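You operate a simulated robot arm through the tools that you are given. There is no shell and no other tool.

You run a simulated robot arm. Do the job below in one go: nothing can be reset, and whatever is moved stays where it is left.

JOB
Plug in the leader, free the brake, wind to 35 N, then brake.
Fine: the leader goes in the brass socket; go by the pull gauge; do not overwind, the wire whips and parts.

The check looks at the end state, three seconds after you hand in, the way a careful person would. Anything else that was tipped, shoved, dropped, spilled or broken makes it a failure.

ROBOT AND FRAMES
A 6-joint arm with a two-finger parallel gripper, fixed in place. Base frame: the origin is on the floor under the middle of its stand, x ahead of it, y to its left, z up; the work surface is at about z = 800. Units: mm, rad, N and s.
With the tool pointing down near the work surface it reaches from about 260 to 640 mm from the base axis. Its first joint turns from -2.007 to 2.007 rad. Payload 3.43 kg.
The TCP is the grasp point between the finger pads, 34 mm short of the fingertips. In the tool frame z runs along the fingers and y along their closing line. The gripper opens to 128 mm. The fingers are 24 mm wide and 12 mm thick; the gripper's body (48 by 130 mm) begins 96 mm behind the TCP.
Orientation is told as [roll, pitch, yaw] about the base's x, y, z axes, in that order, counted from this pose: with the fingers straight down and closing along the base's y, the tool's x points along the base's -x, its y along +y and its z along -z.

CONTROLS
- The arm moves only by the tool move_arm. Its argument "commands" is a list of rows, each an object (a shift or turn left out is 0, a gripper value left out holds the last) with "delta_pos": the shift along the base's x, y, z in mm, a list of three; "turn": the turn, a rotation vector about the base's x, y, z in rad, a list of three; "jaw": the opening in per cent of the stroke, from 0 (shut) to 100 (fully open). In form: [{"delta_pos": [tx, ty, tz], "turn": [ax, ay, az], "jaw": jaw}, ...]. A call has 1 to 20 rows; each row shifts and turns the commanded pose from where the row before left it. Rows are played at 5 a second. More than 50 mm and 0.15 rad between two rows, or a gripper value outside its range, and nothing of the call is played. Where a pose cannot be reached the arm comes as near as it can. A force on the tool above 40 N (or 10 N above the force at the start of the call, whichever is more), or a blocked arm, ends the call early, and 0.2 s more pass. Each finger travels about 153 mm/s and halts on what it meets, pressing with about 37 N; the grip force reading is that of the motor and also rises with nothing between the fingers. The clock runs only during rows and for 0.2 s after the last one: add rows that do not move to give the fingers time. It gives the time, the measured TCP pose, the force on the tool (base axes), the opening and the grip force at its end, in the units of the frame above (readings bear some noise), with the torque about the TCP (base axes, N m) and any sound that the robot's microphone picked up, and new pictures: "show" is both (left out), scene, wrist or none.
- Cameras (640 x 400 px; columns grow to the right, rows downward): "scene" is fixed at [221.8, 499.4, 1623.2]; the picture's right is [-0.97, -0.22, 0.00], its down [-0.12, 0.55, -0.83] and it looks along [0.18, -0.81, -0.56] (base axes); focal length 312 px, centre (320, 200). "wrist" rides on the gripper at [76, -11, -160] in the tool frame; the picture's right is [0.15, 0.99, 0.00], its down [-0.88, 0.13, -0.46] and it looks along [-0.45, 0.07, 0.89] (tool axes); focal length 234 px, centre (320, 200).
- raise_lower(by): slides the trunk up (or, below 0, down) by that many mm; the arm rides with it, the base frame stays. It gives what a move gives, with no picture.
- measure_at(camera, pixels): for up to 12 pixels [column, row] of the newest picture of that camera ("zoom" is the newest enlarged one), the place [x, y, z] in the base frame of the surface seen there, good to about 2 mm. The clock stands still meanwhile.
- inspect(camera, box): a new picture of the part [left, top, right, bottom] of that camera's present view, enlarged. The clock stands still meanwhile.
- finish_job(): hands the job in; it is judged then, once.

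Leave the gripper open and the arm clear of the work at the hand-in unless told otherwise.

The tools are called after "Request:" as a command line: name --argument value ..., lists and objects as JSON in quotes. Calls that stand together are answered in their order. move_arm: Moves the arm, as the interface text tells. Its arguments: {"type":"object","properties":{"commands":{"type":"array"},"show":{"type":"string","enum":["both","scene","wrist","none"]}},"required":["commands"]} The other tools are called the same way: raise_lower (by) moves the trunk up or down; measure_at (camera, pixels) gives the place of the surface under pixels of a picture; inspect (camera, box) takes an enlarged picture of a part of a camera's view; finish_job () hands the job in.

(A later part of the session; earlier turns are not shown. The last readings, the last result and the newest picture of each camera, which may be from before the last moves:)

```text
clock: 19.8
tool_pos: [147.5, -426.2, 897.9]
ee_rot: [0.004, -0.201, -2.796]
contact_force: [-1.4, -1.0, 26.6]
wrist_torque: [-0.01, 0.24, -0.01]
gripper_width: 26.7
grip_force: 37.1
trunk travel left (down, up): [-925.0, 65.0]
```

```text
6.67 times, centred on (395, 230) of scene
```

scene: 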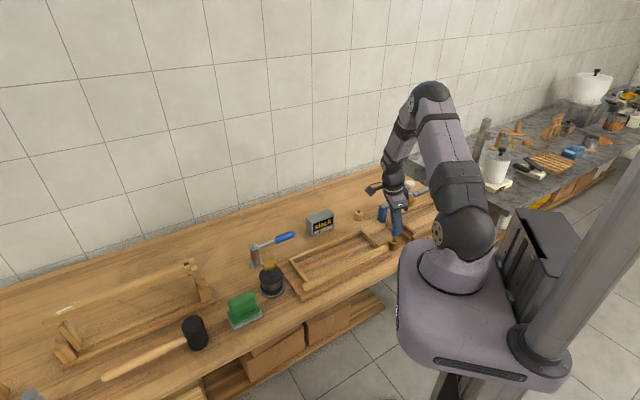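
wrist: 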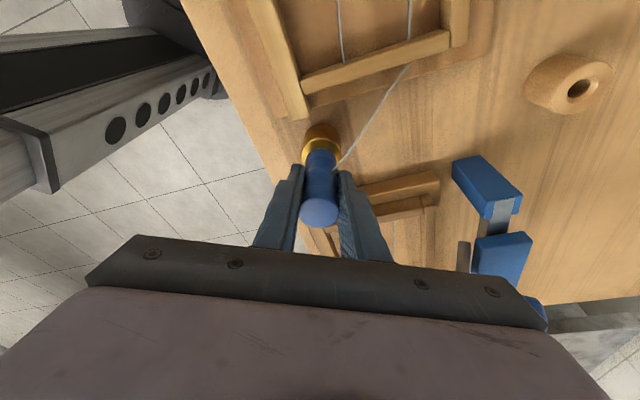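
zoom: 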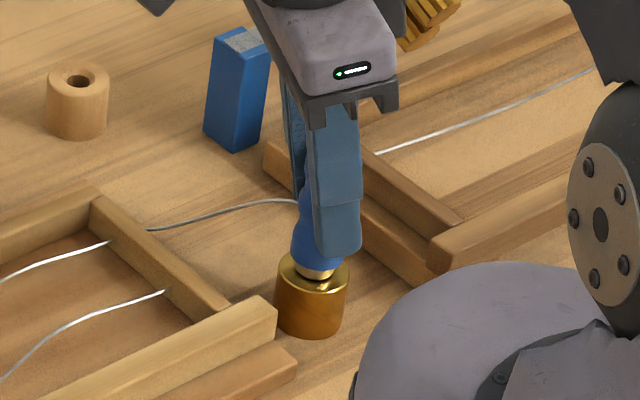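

The force reached 26.6 N, and the tool is about 3 mm lower. I'll check the gauge and the seat height.

Request:
inspect --camera "scene" --box '[300, 205, 350, 240]'

Request:
inspect --camera "wrist" --box '[290, 110, 350, 190]'

```text
11.43 times, centred on (325, 222) of scene
```

zoom: 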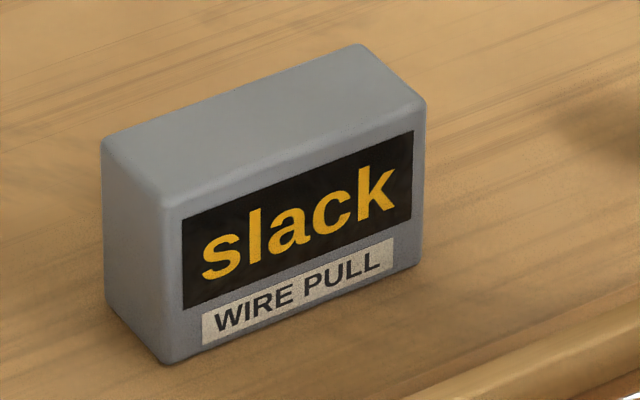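

```text
5.00 times, centred on (320, 150) of wrist
```

zoom: 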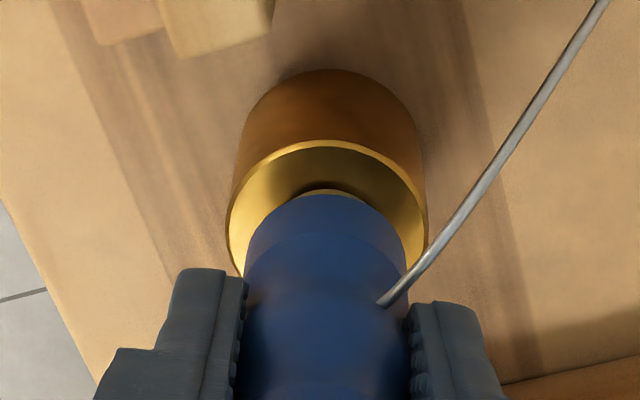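

Request:
measure_at --camera "wrist" --pixels '[[319, 212], [310, 210], [330, 210], [319, 205], [319, 218], [308, 150], [334, 148], [319, 140]]'

Request:
measure_at --camera "scene" --pixels '[[393, 240], [394, 241], [395, 239], [395, 237], [388, 241], [399, 241]]'

```text
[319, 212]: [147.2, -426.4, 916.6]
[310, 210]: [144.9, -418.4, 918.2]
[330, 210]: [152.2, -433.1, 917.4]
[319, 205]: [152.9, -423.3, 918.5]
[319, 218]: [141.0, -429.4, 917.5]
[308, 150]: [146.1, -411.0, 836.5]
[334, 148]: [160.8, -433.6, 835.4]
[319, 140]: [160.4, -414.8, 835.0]
```

```text
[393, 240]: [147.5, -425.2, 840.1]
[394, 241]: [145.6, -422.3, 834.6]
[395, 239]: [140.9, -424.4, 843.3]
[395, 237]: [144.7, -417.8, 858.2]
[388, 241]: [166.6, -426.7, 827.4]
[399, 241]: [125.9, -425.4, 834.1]
```

The handle top is at z≈917.6, the same height it had in its holder, and it is centred at (147.3,-426.2) over the socket. So it is seated on its collar. I'll open the jaw and rise clear.

Request:
move_arm --commands '[{"delta_pos": [0, 0, 2]}, {"jaw": 25}, {"jaw": 35}, {"jaw": 45}, {}]' --show "wrist"

```text
clock: 21.0
tool_pos: [149.3, -427.6, 897.6]
ee_rot: [0.0, -0.2, -2.795]
contact_force: [-0.9, 0.0, -0.1]
wrist_torque: [-0.01, -0.01, 0.0]
gripper_width: 57.5
grip_force: 0.0
trunk travel left (down, up): [-925.0, 65.0]
```

wrist: 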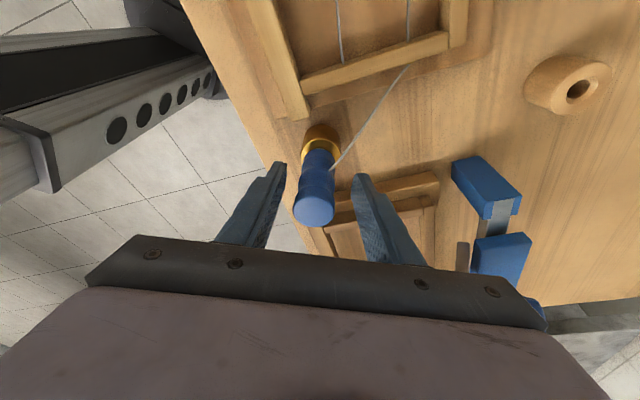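

The leader stands free in the socket. I'll rise straight up, 120 mm.

Request:
move_arm --commands '[{"delta_pos": [0, 0, 20]}, {"delta_pos": [0, 0, 30]}, {"delta_pos": [0, 0, 35]}, {"delta_pos": [0, 0, 35]}, {}]'

Request:
inspect --camera "scene" --box '[360, 190, 430, 260]'

Request:
inspect --camera "wrist" --box '[270, 70, 370, 190]'

```text
clock: 22.2
tool_pos: [149.9, -424.4, 1019.6]
ee_rot: [-0.002, -0.2, -2.796]
contact_force: [0.5, -0.2, -0.1]
wrist_torque: [0.05, 0.02, -0.02]
gripper_width: 57.6
grip_force: 0.0
trunk travel left (down, up): [-925.0, 65.0]
```

scene: 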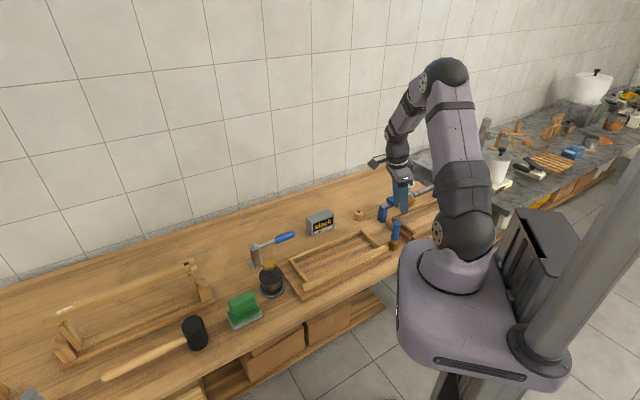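
wrist: 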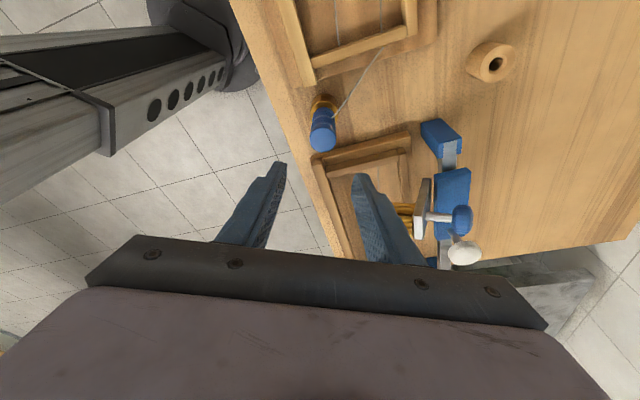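

```text
5.71 times, centred on (395, 225) of scene
```

zoom: 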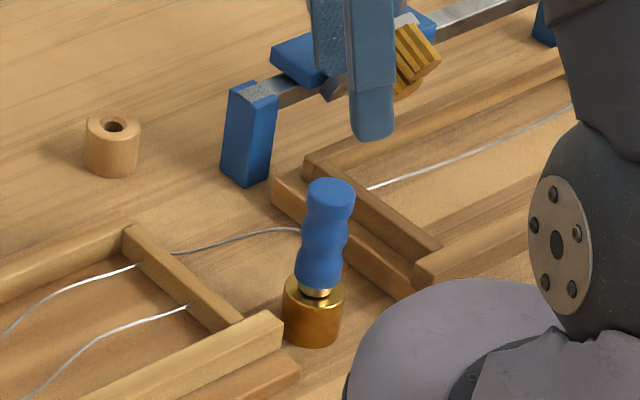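

```text
3.33 times, centred on (320, 130) of wrist
```

zoom: 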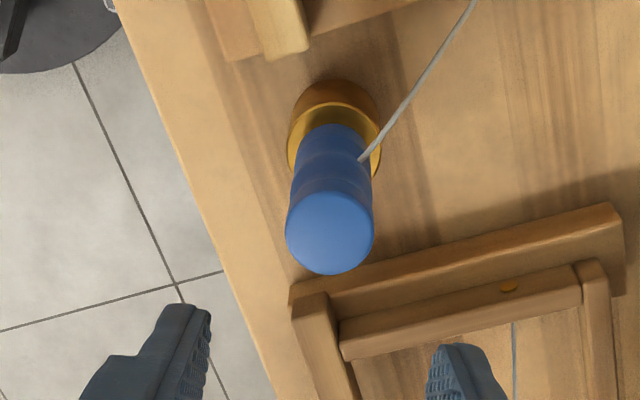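

The leader is well seated, upright in the brass socket. Next is the brake lever. I'll travel at a safe height toward it, turning back to a natural yaw and removing the tilt, to see the lever bracket closely.

Request:
move_arm --commands '[{"delta_pos": [10, 5, 15], "turn": [0, 0, 0.14]}, {"delta_pos": [15, 9, 15], "turn": [0, 0, 0.14]}, {"delta_pos": [20, 9, 10], "turn": [0, 0, 0.14]}, {"delta_pos": [20, 9, 5], "turn": [0, 0, 0.14]}, {"delta_pos": [20, 9, 0], "turn": [0, 0, 0.14]}, {"delta_pos": [20, 9, 0], "turn": [0, 0, 0.14]}, {"delta_pos": [20, 9, 0], "turn": [0, 0, 0.14]}, {"delta_pos": [20, 9, 0], "turn": [0, 0, 0.14]}, {"delta_pos": [20, 9, 0], "turn": [0, 0, 0.14]}, {"delta_pos": [20, 9, 0], "turn": [0, 0, 0.14]}, {"delta_pos": [20, 9, 0], "turn": [0, 0, 0.14]}, {"delta_pos": [20, 9, 0], "turn": [0, 0, 0.14]}, {"delta_pos": [20, 9, 0], "turn": [0, 0, 0.14]}, {"delta_pos": [20, 9, 0], "turn": [0, 0, 0.14]}, {"delta_pos": [20, 9, 0], "turn": [0, 0, 0.14]}, {"delta_pos": [20, 9, 0], "turn": [0, 0, 0.14]}, {"turn": [0.053, 0.085, 0]}, {"turn": [0.053, 0.085, 0]}, {}]'

```text
clock: 26.2
tool_pos: [452.9, -285.4, 1063.8]
ee_rot: [-0.001, 0.001, -0.555]
contact_force: [0.3, 0.5, -0.2]
wrist_torque: [0.01, -0.01, -0.01]
gripper_width: 57.6
grip_force: 0.1
trunk travel left (down, up): [-925.0, 65.0]
```

scene: 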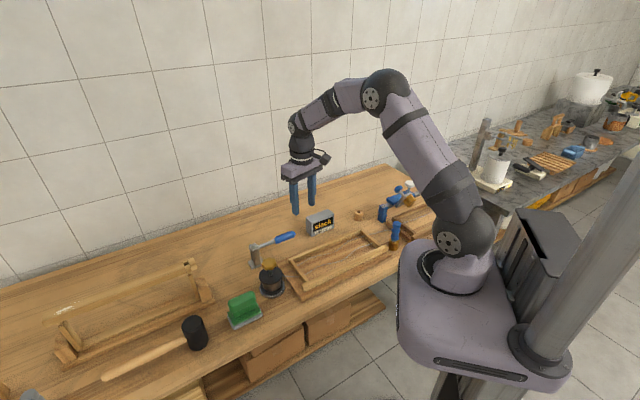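
wrist: 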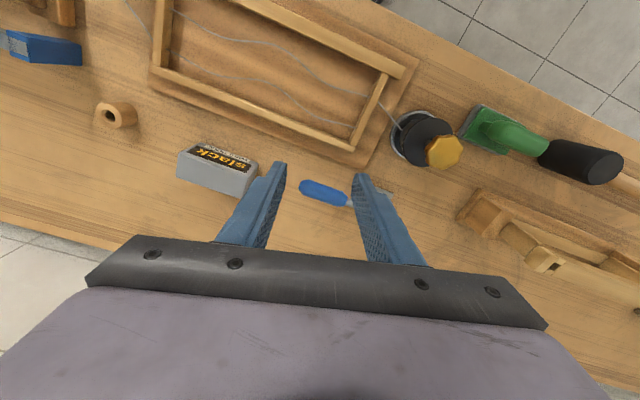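

The lever is partly behind a finger in the wrist view. I'll look at the bracket and drum closely in the scene view.

Request:
inspect --camera "scene" --box '[240, 225, 300, 275]'

Request:
inspect --camera "wrist" --box '[290, 90, 470, 220]'

```text
8.00 times, centred on (270, 250) of scene
```

zoom: 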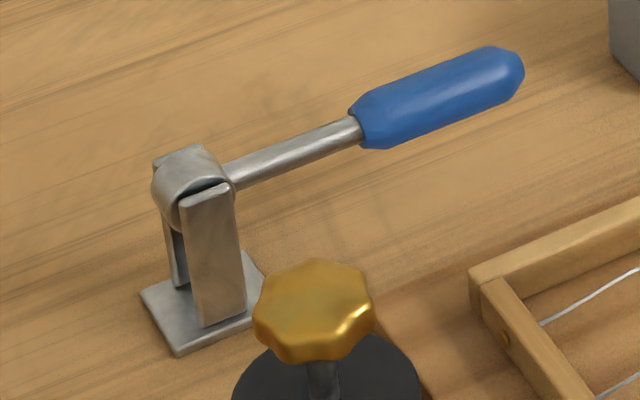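

```text
3.08 times, centred on (380, 155) of wrist
```

zoom: 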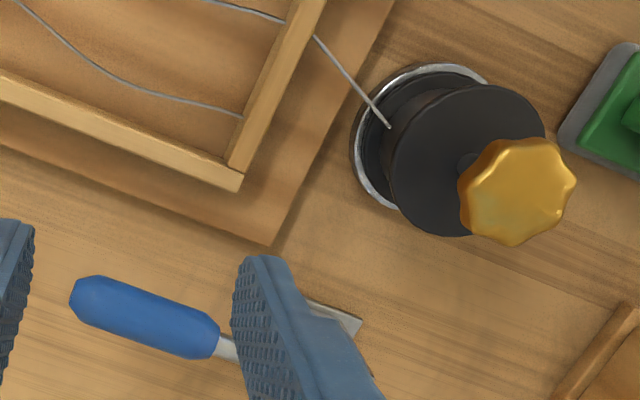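

Request:
inspect --camera "scene" --box '[240, 225, 300, 275]'

Request:
measure_at --camera "scene" --pixels '[[320, 222], [270, 262], [268, 270]]'

```text
8.00 times, centred on (270, 250) of scene
```

zoom: 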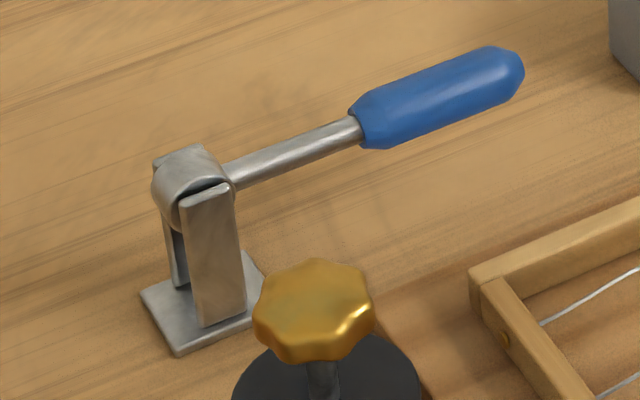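

```text
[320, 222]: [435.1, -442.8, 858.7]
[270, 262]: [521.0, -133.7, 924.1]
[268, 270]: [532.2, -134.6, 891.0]
```

Request:
measure_at --camera "zoom" --pixels '[[510, 75], [480, 85], [440, 98], [400, 110], [375, 120], [340, 135], [300, 150], [260, 168], [190, 165], [190, 150], [212, 200], [215, 320]]'

```text
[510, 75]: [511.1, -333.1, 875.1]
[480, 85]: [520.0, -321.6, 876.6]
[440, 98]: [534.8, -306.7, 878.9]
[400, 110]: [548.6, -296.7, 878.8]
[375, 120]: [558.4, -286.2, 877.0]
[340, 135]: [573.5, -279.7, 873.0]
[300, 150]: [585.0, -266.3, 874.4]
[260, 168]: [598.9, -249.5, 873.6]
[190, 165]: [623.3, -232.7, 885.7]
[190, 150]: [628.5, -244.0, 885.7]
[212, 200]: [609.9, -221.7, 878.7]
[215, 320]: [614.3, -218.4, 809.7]
```

The lever lies level (rod axis z≈871), pointing from the hub at about (621,-237) along (-0.74,-0.68); the handle centre is near (536,-313). To lift it I'll grip the handle across its width. That needs yaw ≈0.741, and the fingers tilted 0.3 rad toward the hub to save reach. I'll go above it first.

Request:
move_arm --commands '[{"delta_pos": [8, -3, -6], "turn": [0, 0, 0.144]}, {"delta_pos": [8, -3, -6], "turn": [0, 0, 0.144]}, {"delta_pos": [8, -3, -6], "turn": [0, 0, 0.144]}, {"delta_pos": [8, -3, -6], "turn": [0, 0, 0.144]}, {"delta_pos": [8, -3, -6], "turn": [0, 0, 0.144]}, {"delta_pos": [8, -3, -6], "turn": [0, 0, 0.144]}, {"delta_pos": [8, -3, -6], "turn": [0, 0, 0.144]}, {"delta_pos": [8, -3, -6], "turn": [0, 0, 0.144]}, {"delta_pos": [8, -3, -6], "turn": [0, 0, 0.144]}, {"turn": [0.0675, -0.0738, 0]}, {"turn": [0.0675, -0.0738, 0]}, {"turn": [0.0675, -0.0738, 0]}, {}]'

```text
clock: 29.0
tool_pos: [524.5, -314.6, 1011.0]
ee_rot: [0.0, -0.3, 0.739]
contact_force: [0.9, -1.0, -0.4]
wrist_torque: [-0.01, 0.02, -0.05]
gripper_width: 57.5
grip_force: 0.0
trunk travel left (down, up): [-925.0, 65.0]
```

scene: 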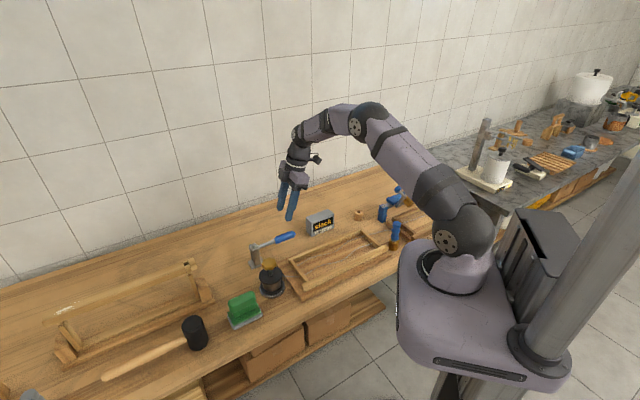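
wrist: 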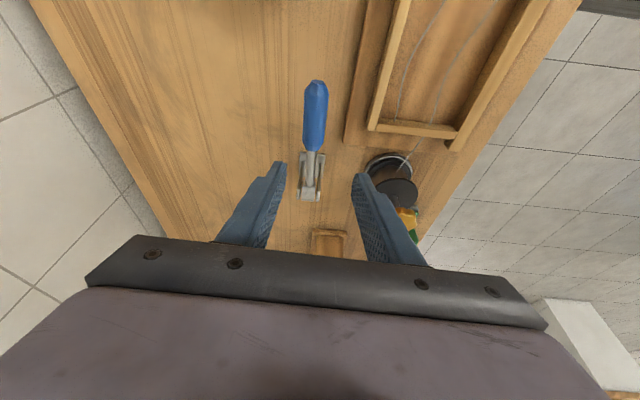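

The lever is nicely aligned with the tool. I'll enlarge and measure the handle from here.

Request:
inspect --camera "wrist" --box '[260, 70, 370, 210]'

Request:
measure_at --camera "wrist" --pixels '[[317, 85], [316, 100], [315, 120], [314, 140], [313, 155], [312, 170], [310, 190], [306, 120], [324, 120], [303, 185], [318, 185], [310, 198]]'

```text
2.86 times, centred on (315, 140) of wrist
```

zoom: 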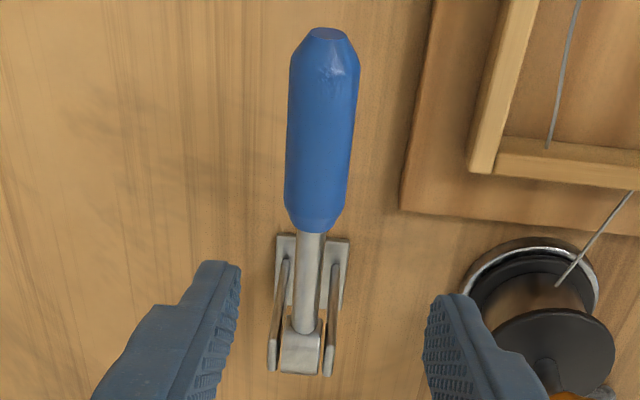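

```text
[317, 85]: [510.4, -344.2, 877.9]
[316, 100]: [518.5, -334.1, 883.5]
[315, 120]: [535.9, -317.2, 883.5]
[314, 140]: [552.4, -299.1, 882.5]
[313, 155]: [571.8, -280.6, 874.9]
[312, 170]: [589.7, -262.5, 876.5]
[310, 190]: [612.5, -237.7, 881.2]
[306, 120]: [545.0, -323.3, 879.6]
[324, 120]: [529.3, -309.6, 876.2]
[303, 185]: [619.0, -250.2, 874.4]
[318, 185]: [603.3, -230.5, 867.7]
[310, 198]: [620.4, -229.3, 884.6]
```

The handle axis runs along (-0.698,-0.716) through about (535.6,-318.5), z≈872. The hub is near (618,-234). This spot is at the limit of reach, so I'll turn the yaw another 0.055, lift the tool 45 mm and lower the trunk by 90 mm. The platform does not overhang the bench. That gives the arm more reach.

Request:
move_arm --commands '[{"delta_pos": [0, 0, 22], "turn": [0, 0, 0.055]}, {"delta_pos": [0, 0, 23]}, {}]' --show "none"

Request:
raise_lower --by -30

```text
clock: 29.8
tool_pos: [525.1, -315.0, 1056.7]
ee_rot: [0.001, -0.3, 0.794]
contact_force: [-0.2, 1.0, 0.2]
wrist_torque: [-0.04, 0.0, 0.02]
gripper_width: 57.7
grip_force: 0.1
trunk travel left (down, up): [-925.0, 65.0]
```

```text
clock: 30.6
tool_pos: [525.1, -315.4, 1025.7]
ee_rot: [-0.001, -0.299, 0.795]
contact_force: [0.7, -0.7, -0.5]
wrist_torque: [-0.01, 0.01, -0.01]
gripper_width: 57.5
grip_force: 0.0
trunk travel left (down, up): [-895.0, 95.0]
```

The trunk went down 30 mm smoothly with no contact. I'll lower it another 60 mm.

Request:
raise_lower --by -60

```text
clock: 31.6
tool_pos: [524.3, -315.1, 965.6]
ee_rot: [0.001, -0.3, 0.793]
contact_force: [-0.3, 0.5, -0.1]
wrist_torque: [0.01, -0.04, 0.0]
gripper_width: 57.6
grip_force: 0.0
trunk travel left (down, up): [-835.0, 155.0]
```

Now I'll move to just above the handle, with the fingertips ~14 mm above its top, and look.

Request:
move_arm --commands '[{"delta_pos": [5.6, -1.7, -15]}, {"delta_pos": [5.6, -1.7, -18]}, {}, {}]'

Request:
inspect --camera "wrist" --box '[250, 60, 390, 240]'

```text
clock: 32.5
tool_pos: [535.3, -317.0, 931.7]
ee_rot: [0.0, -0.301, 0.796]
contact_force: [0.4, -0.1, 0.8]
wrist_torque: [0.01, 0.0, -0.04]
gripper_width: 57.8
grip_force: 0.1
trunk travel left (down, up): [-835.0, 155.0]
```

scene: 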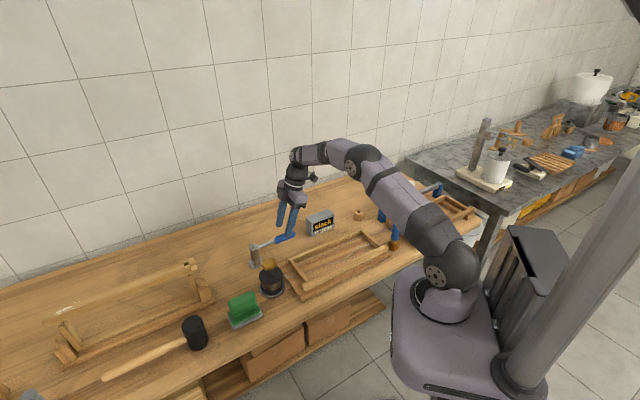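
wrist: 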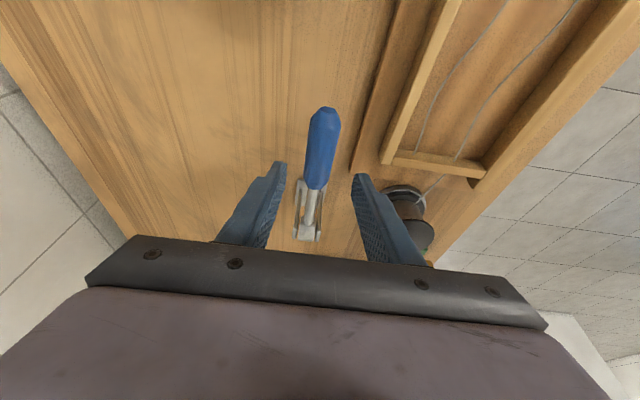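

```text
2.22 times, centred on (320, 150) of wrist
```

zoom: 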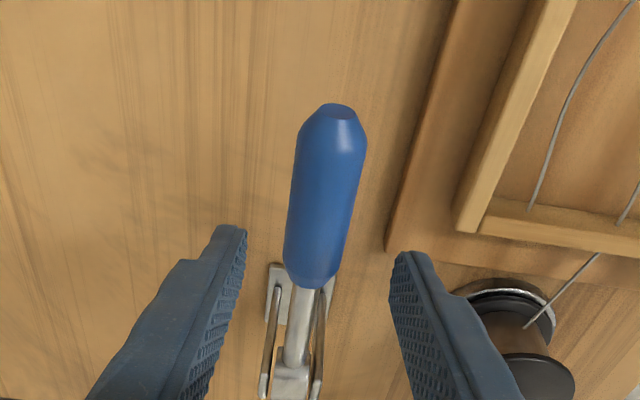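

The handle is centred between the fingers and aligned with the tool. I'll lower 58 mm so the pads straddle the handle, then grip.

Request:
move_arm --commands '[{"delta_pos": [0, 0, -15]}, {"delta_pos": [0, 0, -15]}, {"delta_pos": [0, 0, -15]}, {"delta_pos": [0, 0, -13]}, {}, {}]'

```text
clock: 34.0
tool_pos: [536.1, -319.3, 876.1]
ee_rot: [0.001, -0.299, 0.795]
contact_force: [-0.1, 0.8, 0.2]
wrist_torque: [-0.02, 0.01, 0.0]
gripper_width: 57.6
grip_force: 0.0
trunk travel left (down, up): [-835.0, 155.0]
```

scene: 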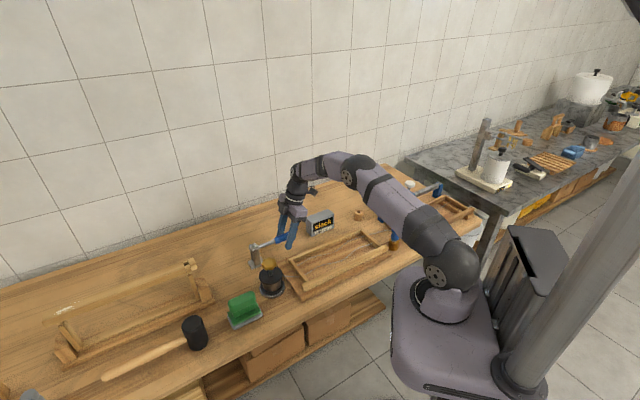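
wrist: 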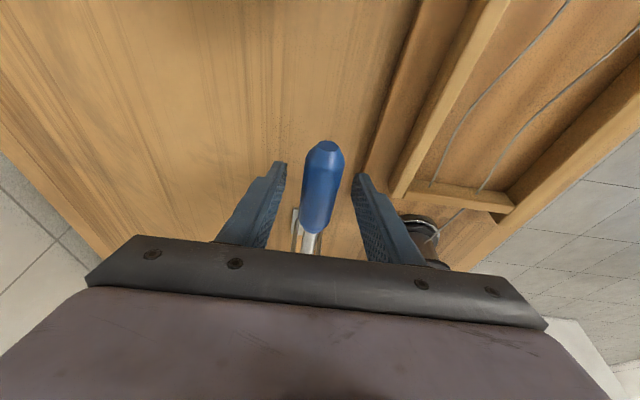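

The fingers straddle the handle. I'll close the jaw on it.

Request:
move_arm --commands '[{"jaw": 30}, {"jaw": 20}, {"jaw": 12}, {"jaw": 8}, {}, {}]' --show "wrist"

```text
clock: 35.4
tool_pos: [536.4, -319.5, 875.5]
ee_rot: [-0.001, -0.3, 0.795]
contact_force: [2.3, -2.1, 0.1]
wrist_torque: [0.07, -0.07, -0.6]
gripper_width: 27.3
grip_force: 45.2
trunk travel left (down, up): [-835.0, 155.0]
```

wrist: 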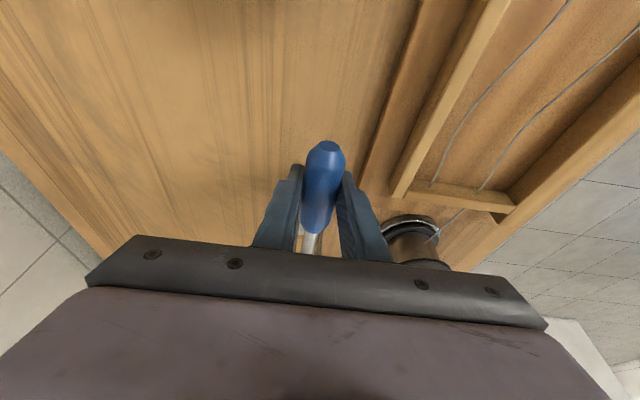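

The grip holds (27.3 mm). I'll try lifting gently by ~8 mm to feel whether the lever goes up.

Request:
move_arm --commands '[{"delta_pos": [0.1, 0.1, 4]}, {"delta_pos": [0.2, 0.2, 4]}, {}]' --show "none"

Request:
inspect --camera "scene" --box '[240, 180, 340, 290]'

```text
clock: 36.1
tool_pos: [536.4, -318.4, 881.3]
ee_rot: [0.004, -0.298, 0.792]
contact_force: [1.0, -3.6, -13.3]
wrist_torque: [-0.91, 0.88, -0.54]
gripper_width: 27.3
grip_force: 45.1
trunk travel left (down, up): [-835.0, 155.0]
```

```text
3.64 times, centred on (290, 235) of scene
```

zoom: 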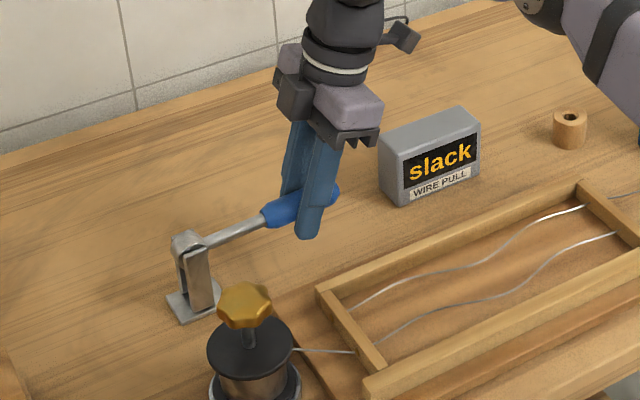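

It resists with 13 N. I'll go another few mm to tell a stop from stiff friction.

Request:
move_arm --commands '[{"delta_pos": [0.3, 0.3, 3]}, {"delta_pos": [0.3, 0.3, 3]}, {}, {}]' --show "none"

Request:
inspect --camera "scene" --box '[240, 210, 320, 280]'

```text
clock: 37.1
tool_pos: [535.2, -318.9, 888.9]
ee_rot: [0.005, -0.3, 0.793]
contact_force: [-2.9, -7.2, -11.8]
wrist_torque: [-0.95, 0.95, -0.62]
gripper_width: 27.0
grip_force: 44.7
trunk travel left (down, up): [-835.0, 155.0]
```

```text
5.71 times, centred on (280, 245) of scene
```

zoom: 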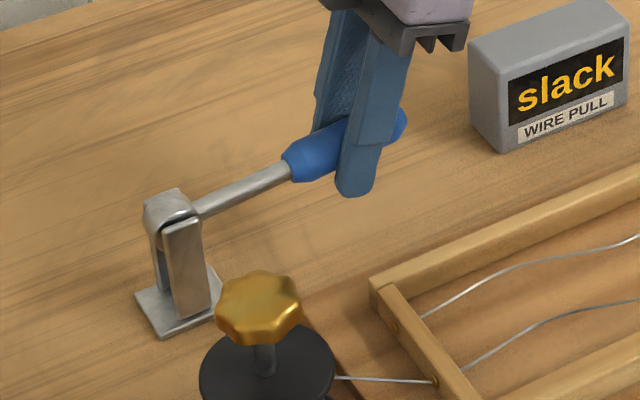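

The force stayed at ~12 N while the handle rose, so the lever turns with friction. I'll check that the rod really changed its angle.

Request:
measure_at --camera "zoom" --pixels '[[215, 203], [240, 193], [270, 181], [285, 174], [310, 155], [398, 125]]'

```text
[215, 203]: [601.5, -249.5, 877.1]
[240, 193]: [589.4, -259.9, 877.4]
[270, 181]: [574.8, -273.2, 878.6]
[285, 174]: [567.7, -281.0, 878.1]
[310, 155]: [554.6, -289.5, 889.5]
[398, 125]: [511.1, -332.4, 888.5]
```

The lever has turned up by ~0.1 rad, so it moves freely apart from pad friction. I'll follow the arc about the hub in steps, tilting the tool slightly to stay within reach.

Request:
move_arm --commands '[{"delta_pos": [1.0, 1.0, 9.3], "turn": [0.014, -0.014, 0]}, {"delta_pos": [1.5, 1.5, 9.2], "turn": [0.014, -0.014, 0]}, {"delta_pos": [2.0, 2.1, 9.0], "turn": [0.014, -0.014, 0]}, {"delta_pos": [2.5, 2.6, 8.7], "turn": [0.014, -0.014, 0]}, {}]'

Request:
inspect --camera "scene" --box '[240, 180, 340, 290]'

```text
clock: 38.4
tool_pos: [543.7, -310.5, 923.5]
ee_rot: [-0.002, -0.378, 0.797]
contact_force: [-1.8, -8.9, -10.2]
wrist_torque: [-1.23, 0.84, -0.8]
gripper_width: 27.6
grip_force: 44.2
trunk travel left (down, up): [-835.0, 155.0]
```

scene: 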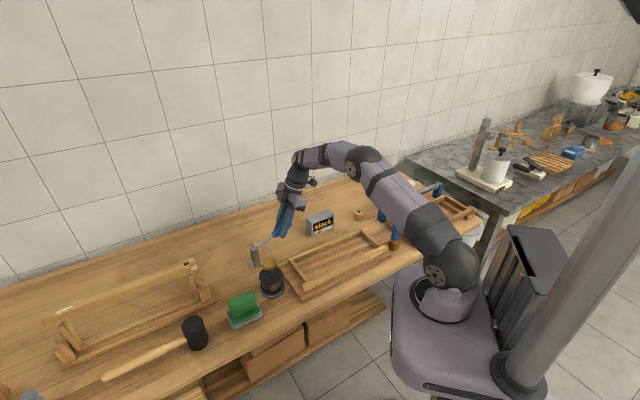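
wrist: 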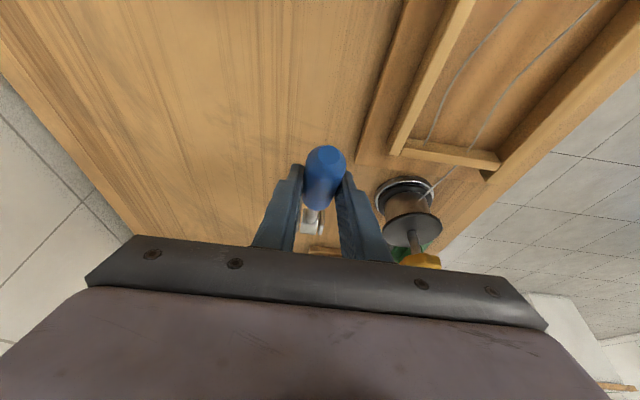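

```text
3.64 times, centred on (290, 235) of scene
```

zoom: 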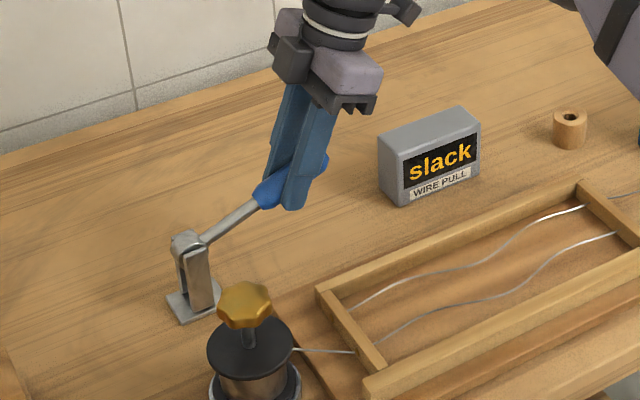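

The lever is at about 25° with a steady ~12 N drag. I'll continue along the arc.

Request:
move_arm --commands '[{"delta_pos": [3.0, 3.1, 8.4], "turn": [0.014, -0.014, 0]}, {"delta_pos": [3.5, 3.5, 8.05], "turn": [0.014, -0.014, 0]}, {"delta_pos": [3.9, 4.0, 7.6], "turn": [0.014, -0.014, 0]}, {"delta_pos": [4.3, 4.4, 7.2], "turn": [0.014, -0.014, 0]}, {}]'

Request:
inspect --camera "scene" --box '[240, 180, 340, 290]'

```text
clock: 39.5
tool_pos: [557.6, -298.0, 955.9]
ee_rot: [-0.004, -0.456, 0.797]
contact_force: [-5.4, -16.1, -4.6]
wrist_torque: [-1.35, 0.77, -0.35]
gripper_width: 27.3
grip_force: 45.4
trunk travel left (down, up): [-835.0, 155.0]
```

scene: 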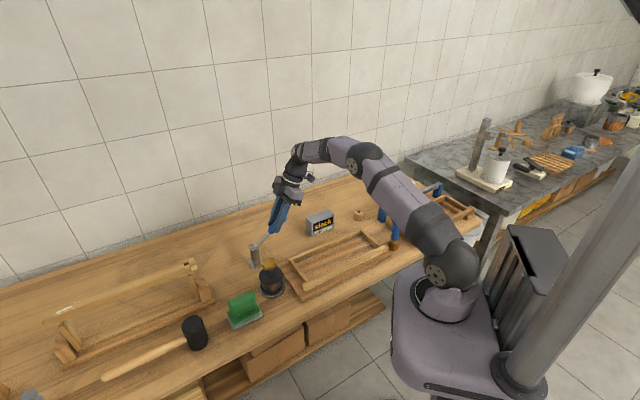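
wrist: 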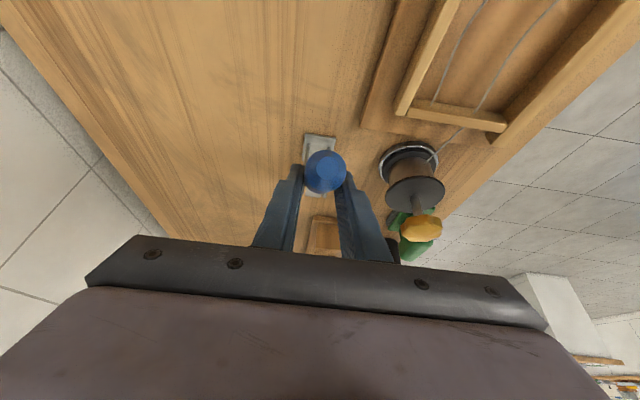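

```text
3.64 times, centred on (290, 235) of scene
```

zoom: 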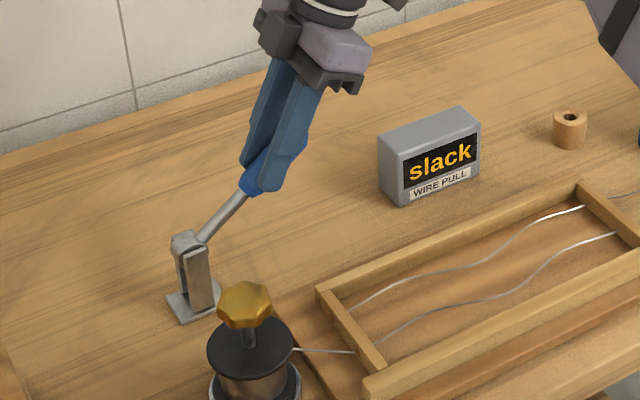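

The lever is at about 43°. There's a small sideways load, so I'll correct by about 1.5 mm while continuing the arc.

Request:
move_arm --commands '[{"delta_pos": [4.7, 4.3, 6.9], "turn": [0.018, -0.018, 0]}, {"delta_pos": [5.0, 4.7, 6.3], "turn": [0.018, -0.018, 0]}, {"delta_pos": [5.4, 5.0, 5.7], "turn": [0.018, -0.018, 0]}, {}]'

Request:
inspect --camera "scene" --box '[240, 180, 340, 290]'

```text
clock: 40.5
tool_pos: [572.4, -283.1, 975.9]
ee_rot: [-0.002, -0.533, 0.797]
contact_force: [-7.3, -10.5, -1.5]
wrist_torque: [-1.23, 0.98, -0.03]
gripper_width: 27.0
grip_force: 45.3
trunk travel left (down, up): [-835.0, 155.0]
```

scene: 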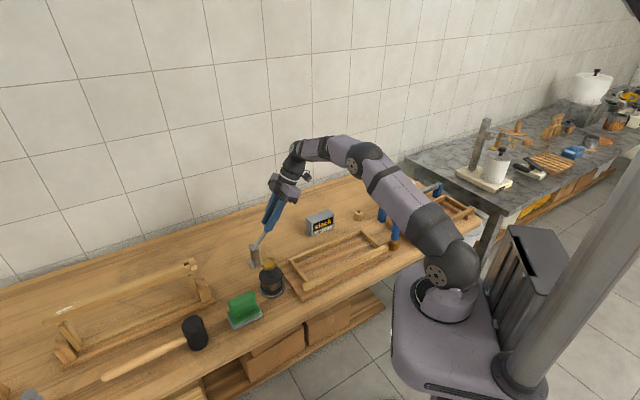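
wrist: 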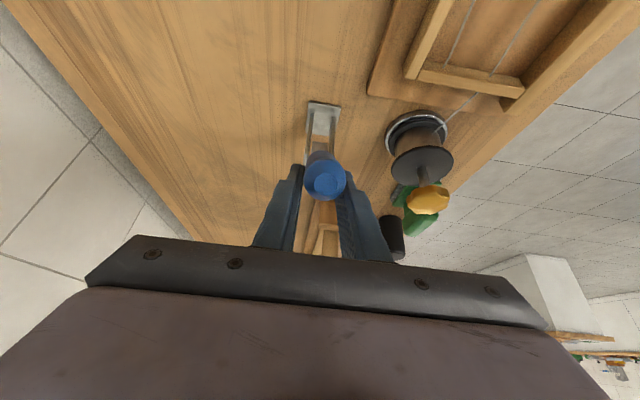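

```text
3.64 times, centred on (290, 235) of scene
```

zoom: 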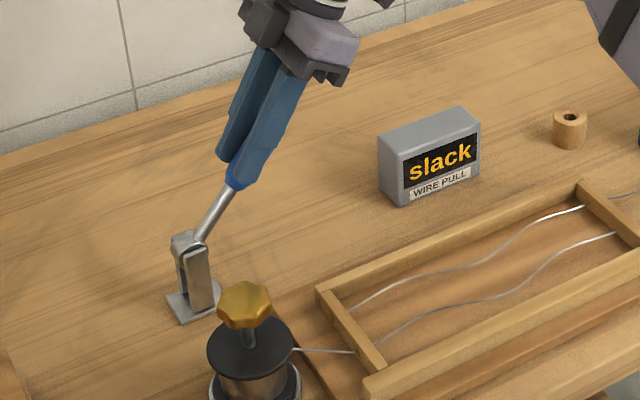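

About 57° now, same steady drag. I'll continue.

Request:
move_arm --commands '[{"delta_pos": [5.6, 5.6, 5.1], "turn": [0.018, -0.018, 0]}, {"delta_pos": [5.8, 5.9, 4.4], "turn": [0.018, -0.018, 0]}, {"delta_pos": [6.0, 6.1, 3.7], "turn": [0.018, -0.018, 0]}, {}]'

Request:
inspect --camera "scene" --box '[240, 180, 340, 290]'

```text
clock: 41.5
tool_pos: [590.9, -262.4, 989.4]
ee_rot: [-0.003, -0.61, 0.797]
contact_force: [0.0, 0.2, 0.8]
wrist_torque: [-0.02, 0.0, 0.0]
gripper_width: 10.0
grip_force: 0.0
trunk travel left (down, up): [-835.0, 155.0]
```

scene: 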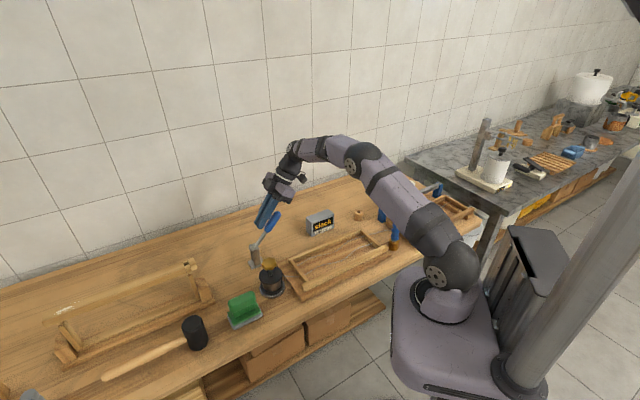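
wrist: 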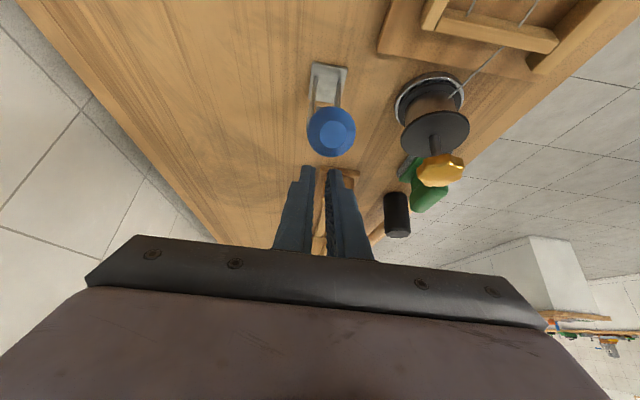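

```text
3.64 times, centred on (290, 235) of scene
```

zoom: 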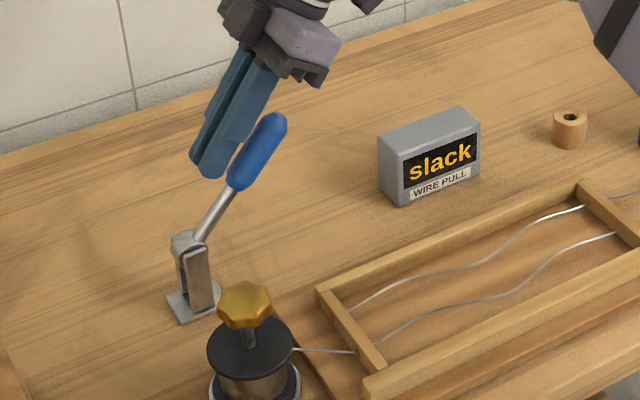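

The handle slipped out of the pads; the lever stayed up at about 57°. That may be its stop. I'll measure its angle.

Request:
measure_at --camera "zoom" --pixels '[[275, 122], [265, 140], [255, 155], [245, 170], [235, 185], [222, 205], [212, 220], [203, 235], [190, 243], [196, 290]]'

Request:
measure_at --camera "wrist" --pixels '[[331, 130], [320, 130], [345, 130], [331, 115], [331, 145], [328, 95]]'

```text
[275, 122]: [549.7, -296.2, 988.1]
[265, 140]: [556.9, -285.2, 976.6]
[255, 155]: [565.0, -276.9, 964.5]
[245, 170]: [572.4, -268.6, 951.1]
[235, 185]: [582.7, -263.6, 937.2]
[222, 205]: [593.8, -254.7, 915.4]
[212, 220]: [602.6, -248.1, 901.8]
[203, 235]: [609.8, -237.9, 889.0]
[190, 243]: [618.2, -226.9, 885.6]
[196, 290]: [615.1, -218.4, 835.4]
```

```text
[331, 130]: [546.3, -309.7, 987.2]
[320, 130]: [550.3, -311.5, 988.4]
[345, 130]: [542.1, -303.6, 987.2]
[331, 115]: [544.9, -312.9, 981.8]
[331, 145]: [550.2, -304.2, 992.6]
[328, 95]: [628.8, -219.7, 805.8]
```

The lever sits at about 52°. I'm not sure that is its end stop, so I'll go round to its underside with the closed fingers parallel to it and nudge it upward to feel for a stop. First I'll retract along the lever line and step to its under side.

Request:
move_arm --commands '[{"delta_pos": [-12.2, -12.4, 21.8], "jaw": 0}, {"delta_pos": [-12.2, -12.4, 21.8], "turn": [0.036, -0.035, 0]}, {"delta_pos": [-12.2, -12.4, 21.8]}, {"delta_pos": [-13.2, -13.4, -14.9]}, {"delta_pos": [-13.2, -13.4, -14.9]}, {"delta_pos": [-13.2, -13.4, -14.9]}, {}]'

Request:
inspect --camera "scene" --box '[240, 160, 340, 290]'

```text
clock: 43.1
tool_pos: [514.2, -339.5, 1009.6]
ee_rot: [-0.003, -0.661, 0.796]
contact_force: [0.1, -0.3, -0.7]
wrist_torque: [-0.04, 0.02, 0.02]
gripper_width: 0.3
grip_force: 32.9
trunk travel left (down, up): [-835.0, 155.0]
```

scene: 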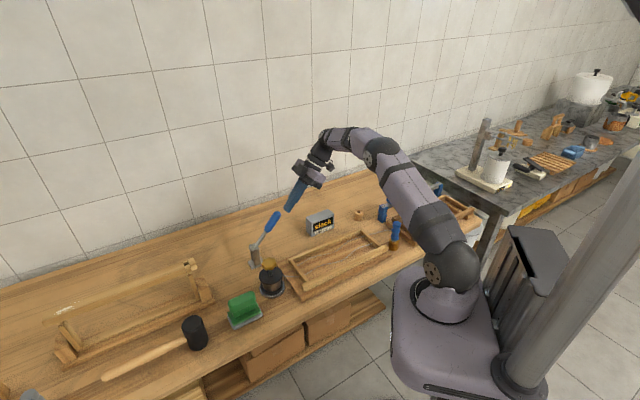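
wrist: 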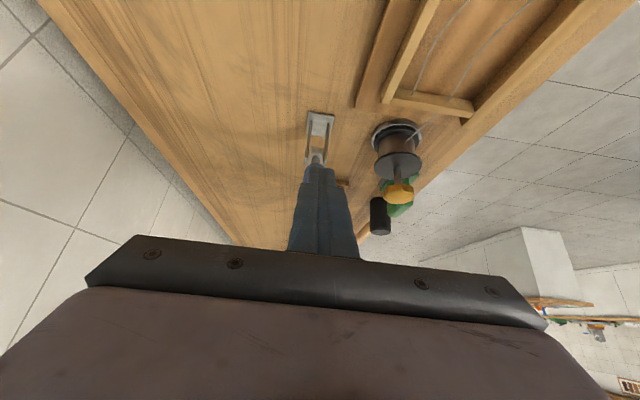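

```text
3.08 times, centred on (290, 225) of scene
```

zoom: 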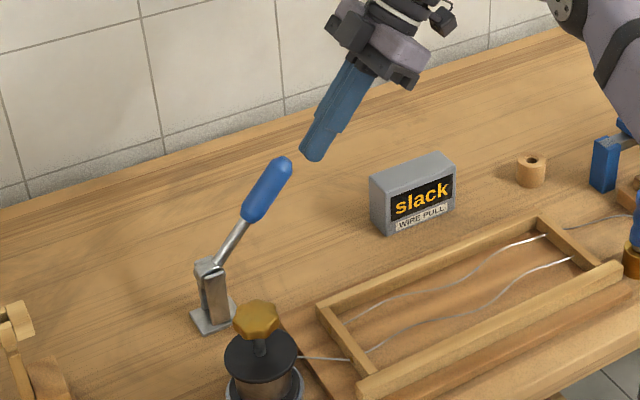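

I'm now beyond the tip and on the underside. I'll back off 6 mm more for clearance, then slide down alongside the handle.

Request:
move_arm --commands '[{"delta_pos": [-3.3, -3.4, -3.7]}, {"delta_pos": [10.1, 10.3, -18.2]}, {"delta_pos": [10.1, 10.3, -18.2]}, {"delta_pos": [10.1, 10.3, -18.2]}, {}]' --show "none"

Request:
inspect --camera "scene" --box '[240, 180, 340, 290]'

```text
clock: 44.4
tool_pos: [540.5, -312.4, 951.4]
ee_rot: [-0.005, -0.662, 0.794]
contact_force: [0.5, 0.5, -0.4]
wrist_torque: [-0.01, 0.01, 0.03]
gripper_width: 0.0
grip_force: 33.0
trunk travel left (down, up): [-835.0, 155.0]
```

```text
3.64 times, centred on (290, 235) of scene
```

zoom: 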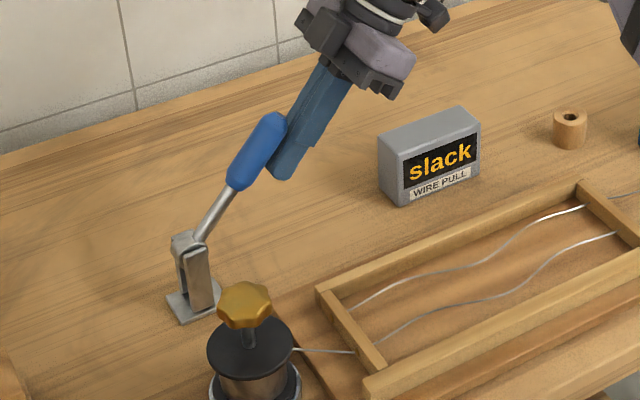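

The closed fingers lie parallel under the handle. Now I'll nudge perpendicular to the lever (upward, toward the hub side) and watch the force.

Request:
move_arm --commands '[{"delta_pos": [1.7, 1.7, 1.9]}, {"delta_pos": [1.7, 1.7, 1.9]}, {"delta_pos": [1.7, 1.7, 1.9]}, {"delta_pos": [1.7, 1.7, 1.9]}, {}]' --show "none"

Request:
inspect --camera "scene" --box '[240, 180, 340, 290]'

```text
clock: 45.5
tool_pos: [546.0, -308.3, 957.3]
ee_rot: [0.003, -0.659, 0.794]
contact_force: [-13.1, -7.5, -10.2]
wrist_torque: [0.15, -0.17, -0.06]
gripper_width: 0.0
grip_force: 33.0
trunk travel left (down, up): [-835.0, 155.0]
```

```text
3.64 times, centred on (290, 235) of scene
```

zoom: 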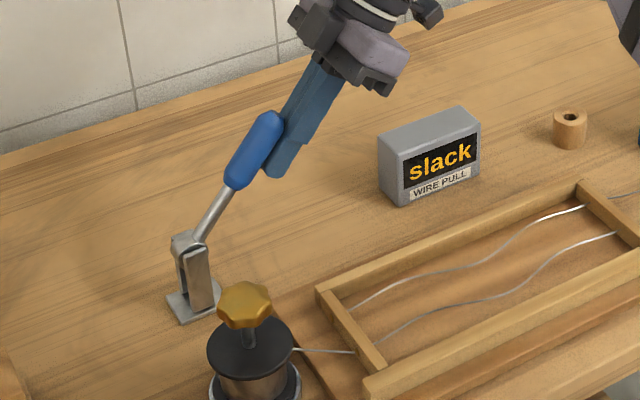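

There's contact with ~18 N and the handle moved only slightly. I'll push a few mm more to tell whether it is the end stop.

Request:
move_arm --commands '[{"delta_pos": [1.1, 1.1, 1.2]}, {"delta_pos": [1.1, 1.1, 1.2]}, {}]' --show "none"

Request:
inspect --camera "scene" --box '[240, 180, 340, 290]'

```text
clock: 46.4
tool_pos: [546.4, -308.9, 956.4]
ee_rot: [0.003, -0.653, 0.795]
contact_force: [-22.2, -13.3, -23.4]
wrist_torque: [0.21, -0.29, -0.03]
gripper_width: 0.0
grip_force: 32.8
trunk travel left (down, up): [-835.0, 155.0]
```

```text
3.64 times, centred on (290, 235) of scene
```

zoom: 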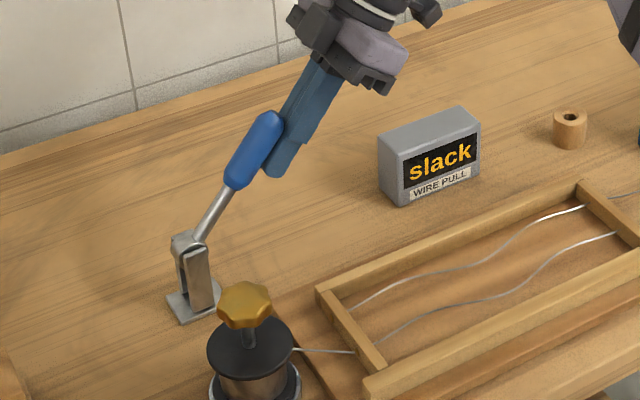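

The force climbed to 35 N with no motion, so the lever is hard against its upper stop: the brake is off. I'll back off and retract along the lever line.

Request:
move_arm --commands '[{"delta_pos": [-3.5, -3.5, -3.9]}, {"delta_pos": [-3.5, -3.5, -3.9]}, {"delta_pos": [-13, -13.3, 23.4]}, {"delta_pos": [-13, -13.3, 23.4]}, {"delta_pos": [-13, -13.3, 23.4]}, {"delta_pos": [-10, 0, 25]}, {"delta_pos": [-10, 0, 25]}, {}]'

```text
clock: 48.1
tool_pos: [484.2, -351.9, 1073.3]
ee_rot: [-0.001, -0.659, 0.797]
contact_force: [-0.1, 0.8, 0.9]
wrist_torque: [0.02, 0.0, 0.0]
gripper_width: 0.1
grip_force: 33.2
trunk travel left (down, up): [-835.0, 155.0]
```

scene: 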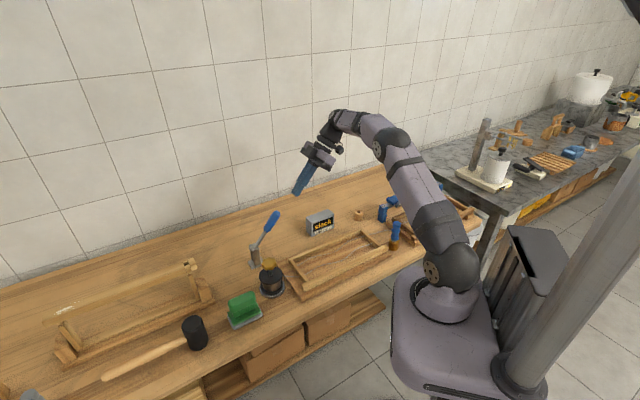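
wrist: 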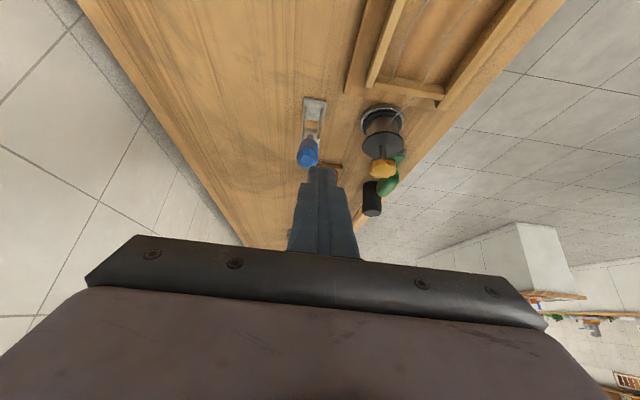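

The lever stays up. Next is the winding knob. I'll straighten the tool to vertical and go above the drum knob near (524,-133), with the jaw open.

Request:
move_arm --commands '[{"turn": [-0.0943, 0.0924, 0]}, {"turn": [-0.0943, 0.0924, 0]}, {"turn": [-0.0943, 0.0924, 0]}, {"turn": [-0.0943, 0.0924, 0]}, {"turn": [-0.0943, 0.0924, 0]}, {"delta_pos": [5, 27.4, -3], "turn": [0, 0, -0.131], "jaw": 40}, {"delta_pos": [5, 27.4, -3], "turn": [0, 0, -0.131], "jaw": 60}, {"delta_pos": [5, 27.4, -3], "turn": [0, 0, -0.131]}, {"delta_pos": [5, 27.4, -3], "turn": [0, 0, -0.131]}, {"delta_pos": [5, 27.4, -3], "turn": [0, 0, -0.131]}, {"delta_pos": [5, 27.4, -3], "turn": [0, 0, -0.131]}, {"delta_pos": [5, 27.4, -3], "turn": [0, 0, -0.131]}, {"delta_pos": [5, 27.4, -3], "turn": [0, 0, -0.131]}, {}]'

```text
clock: 51.1
tool_pos: [527.0, -132.8, 1048.2]
ee_rot: [-0.002, -0.003, -0.255]
contact_force: [0.3, -0.3, 0.2]
wrist_torque: [0.0, 0.01, 0.0]
gripper_width: 76.6
grip_force: 0.1
trunk travel left (down, up): [-835.0, 155.0]
```

scene: 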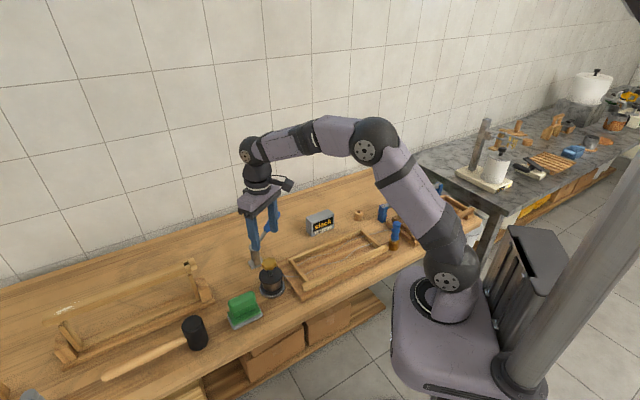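
wrist: 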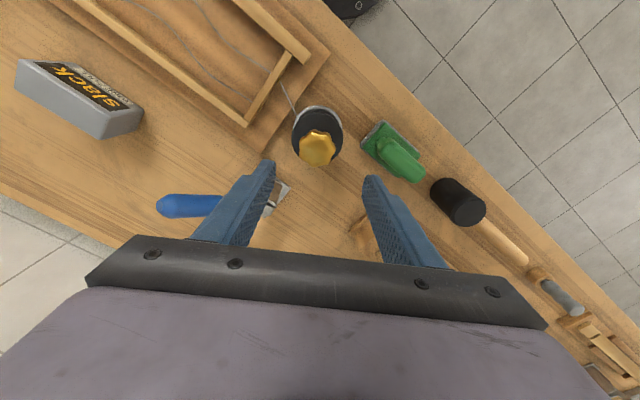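

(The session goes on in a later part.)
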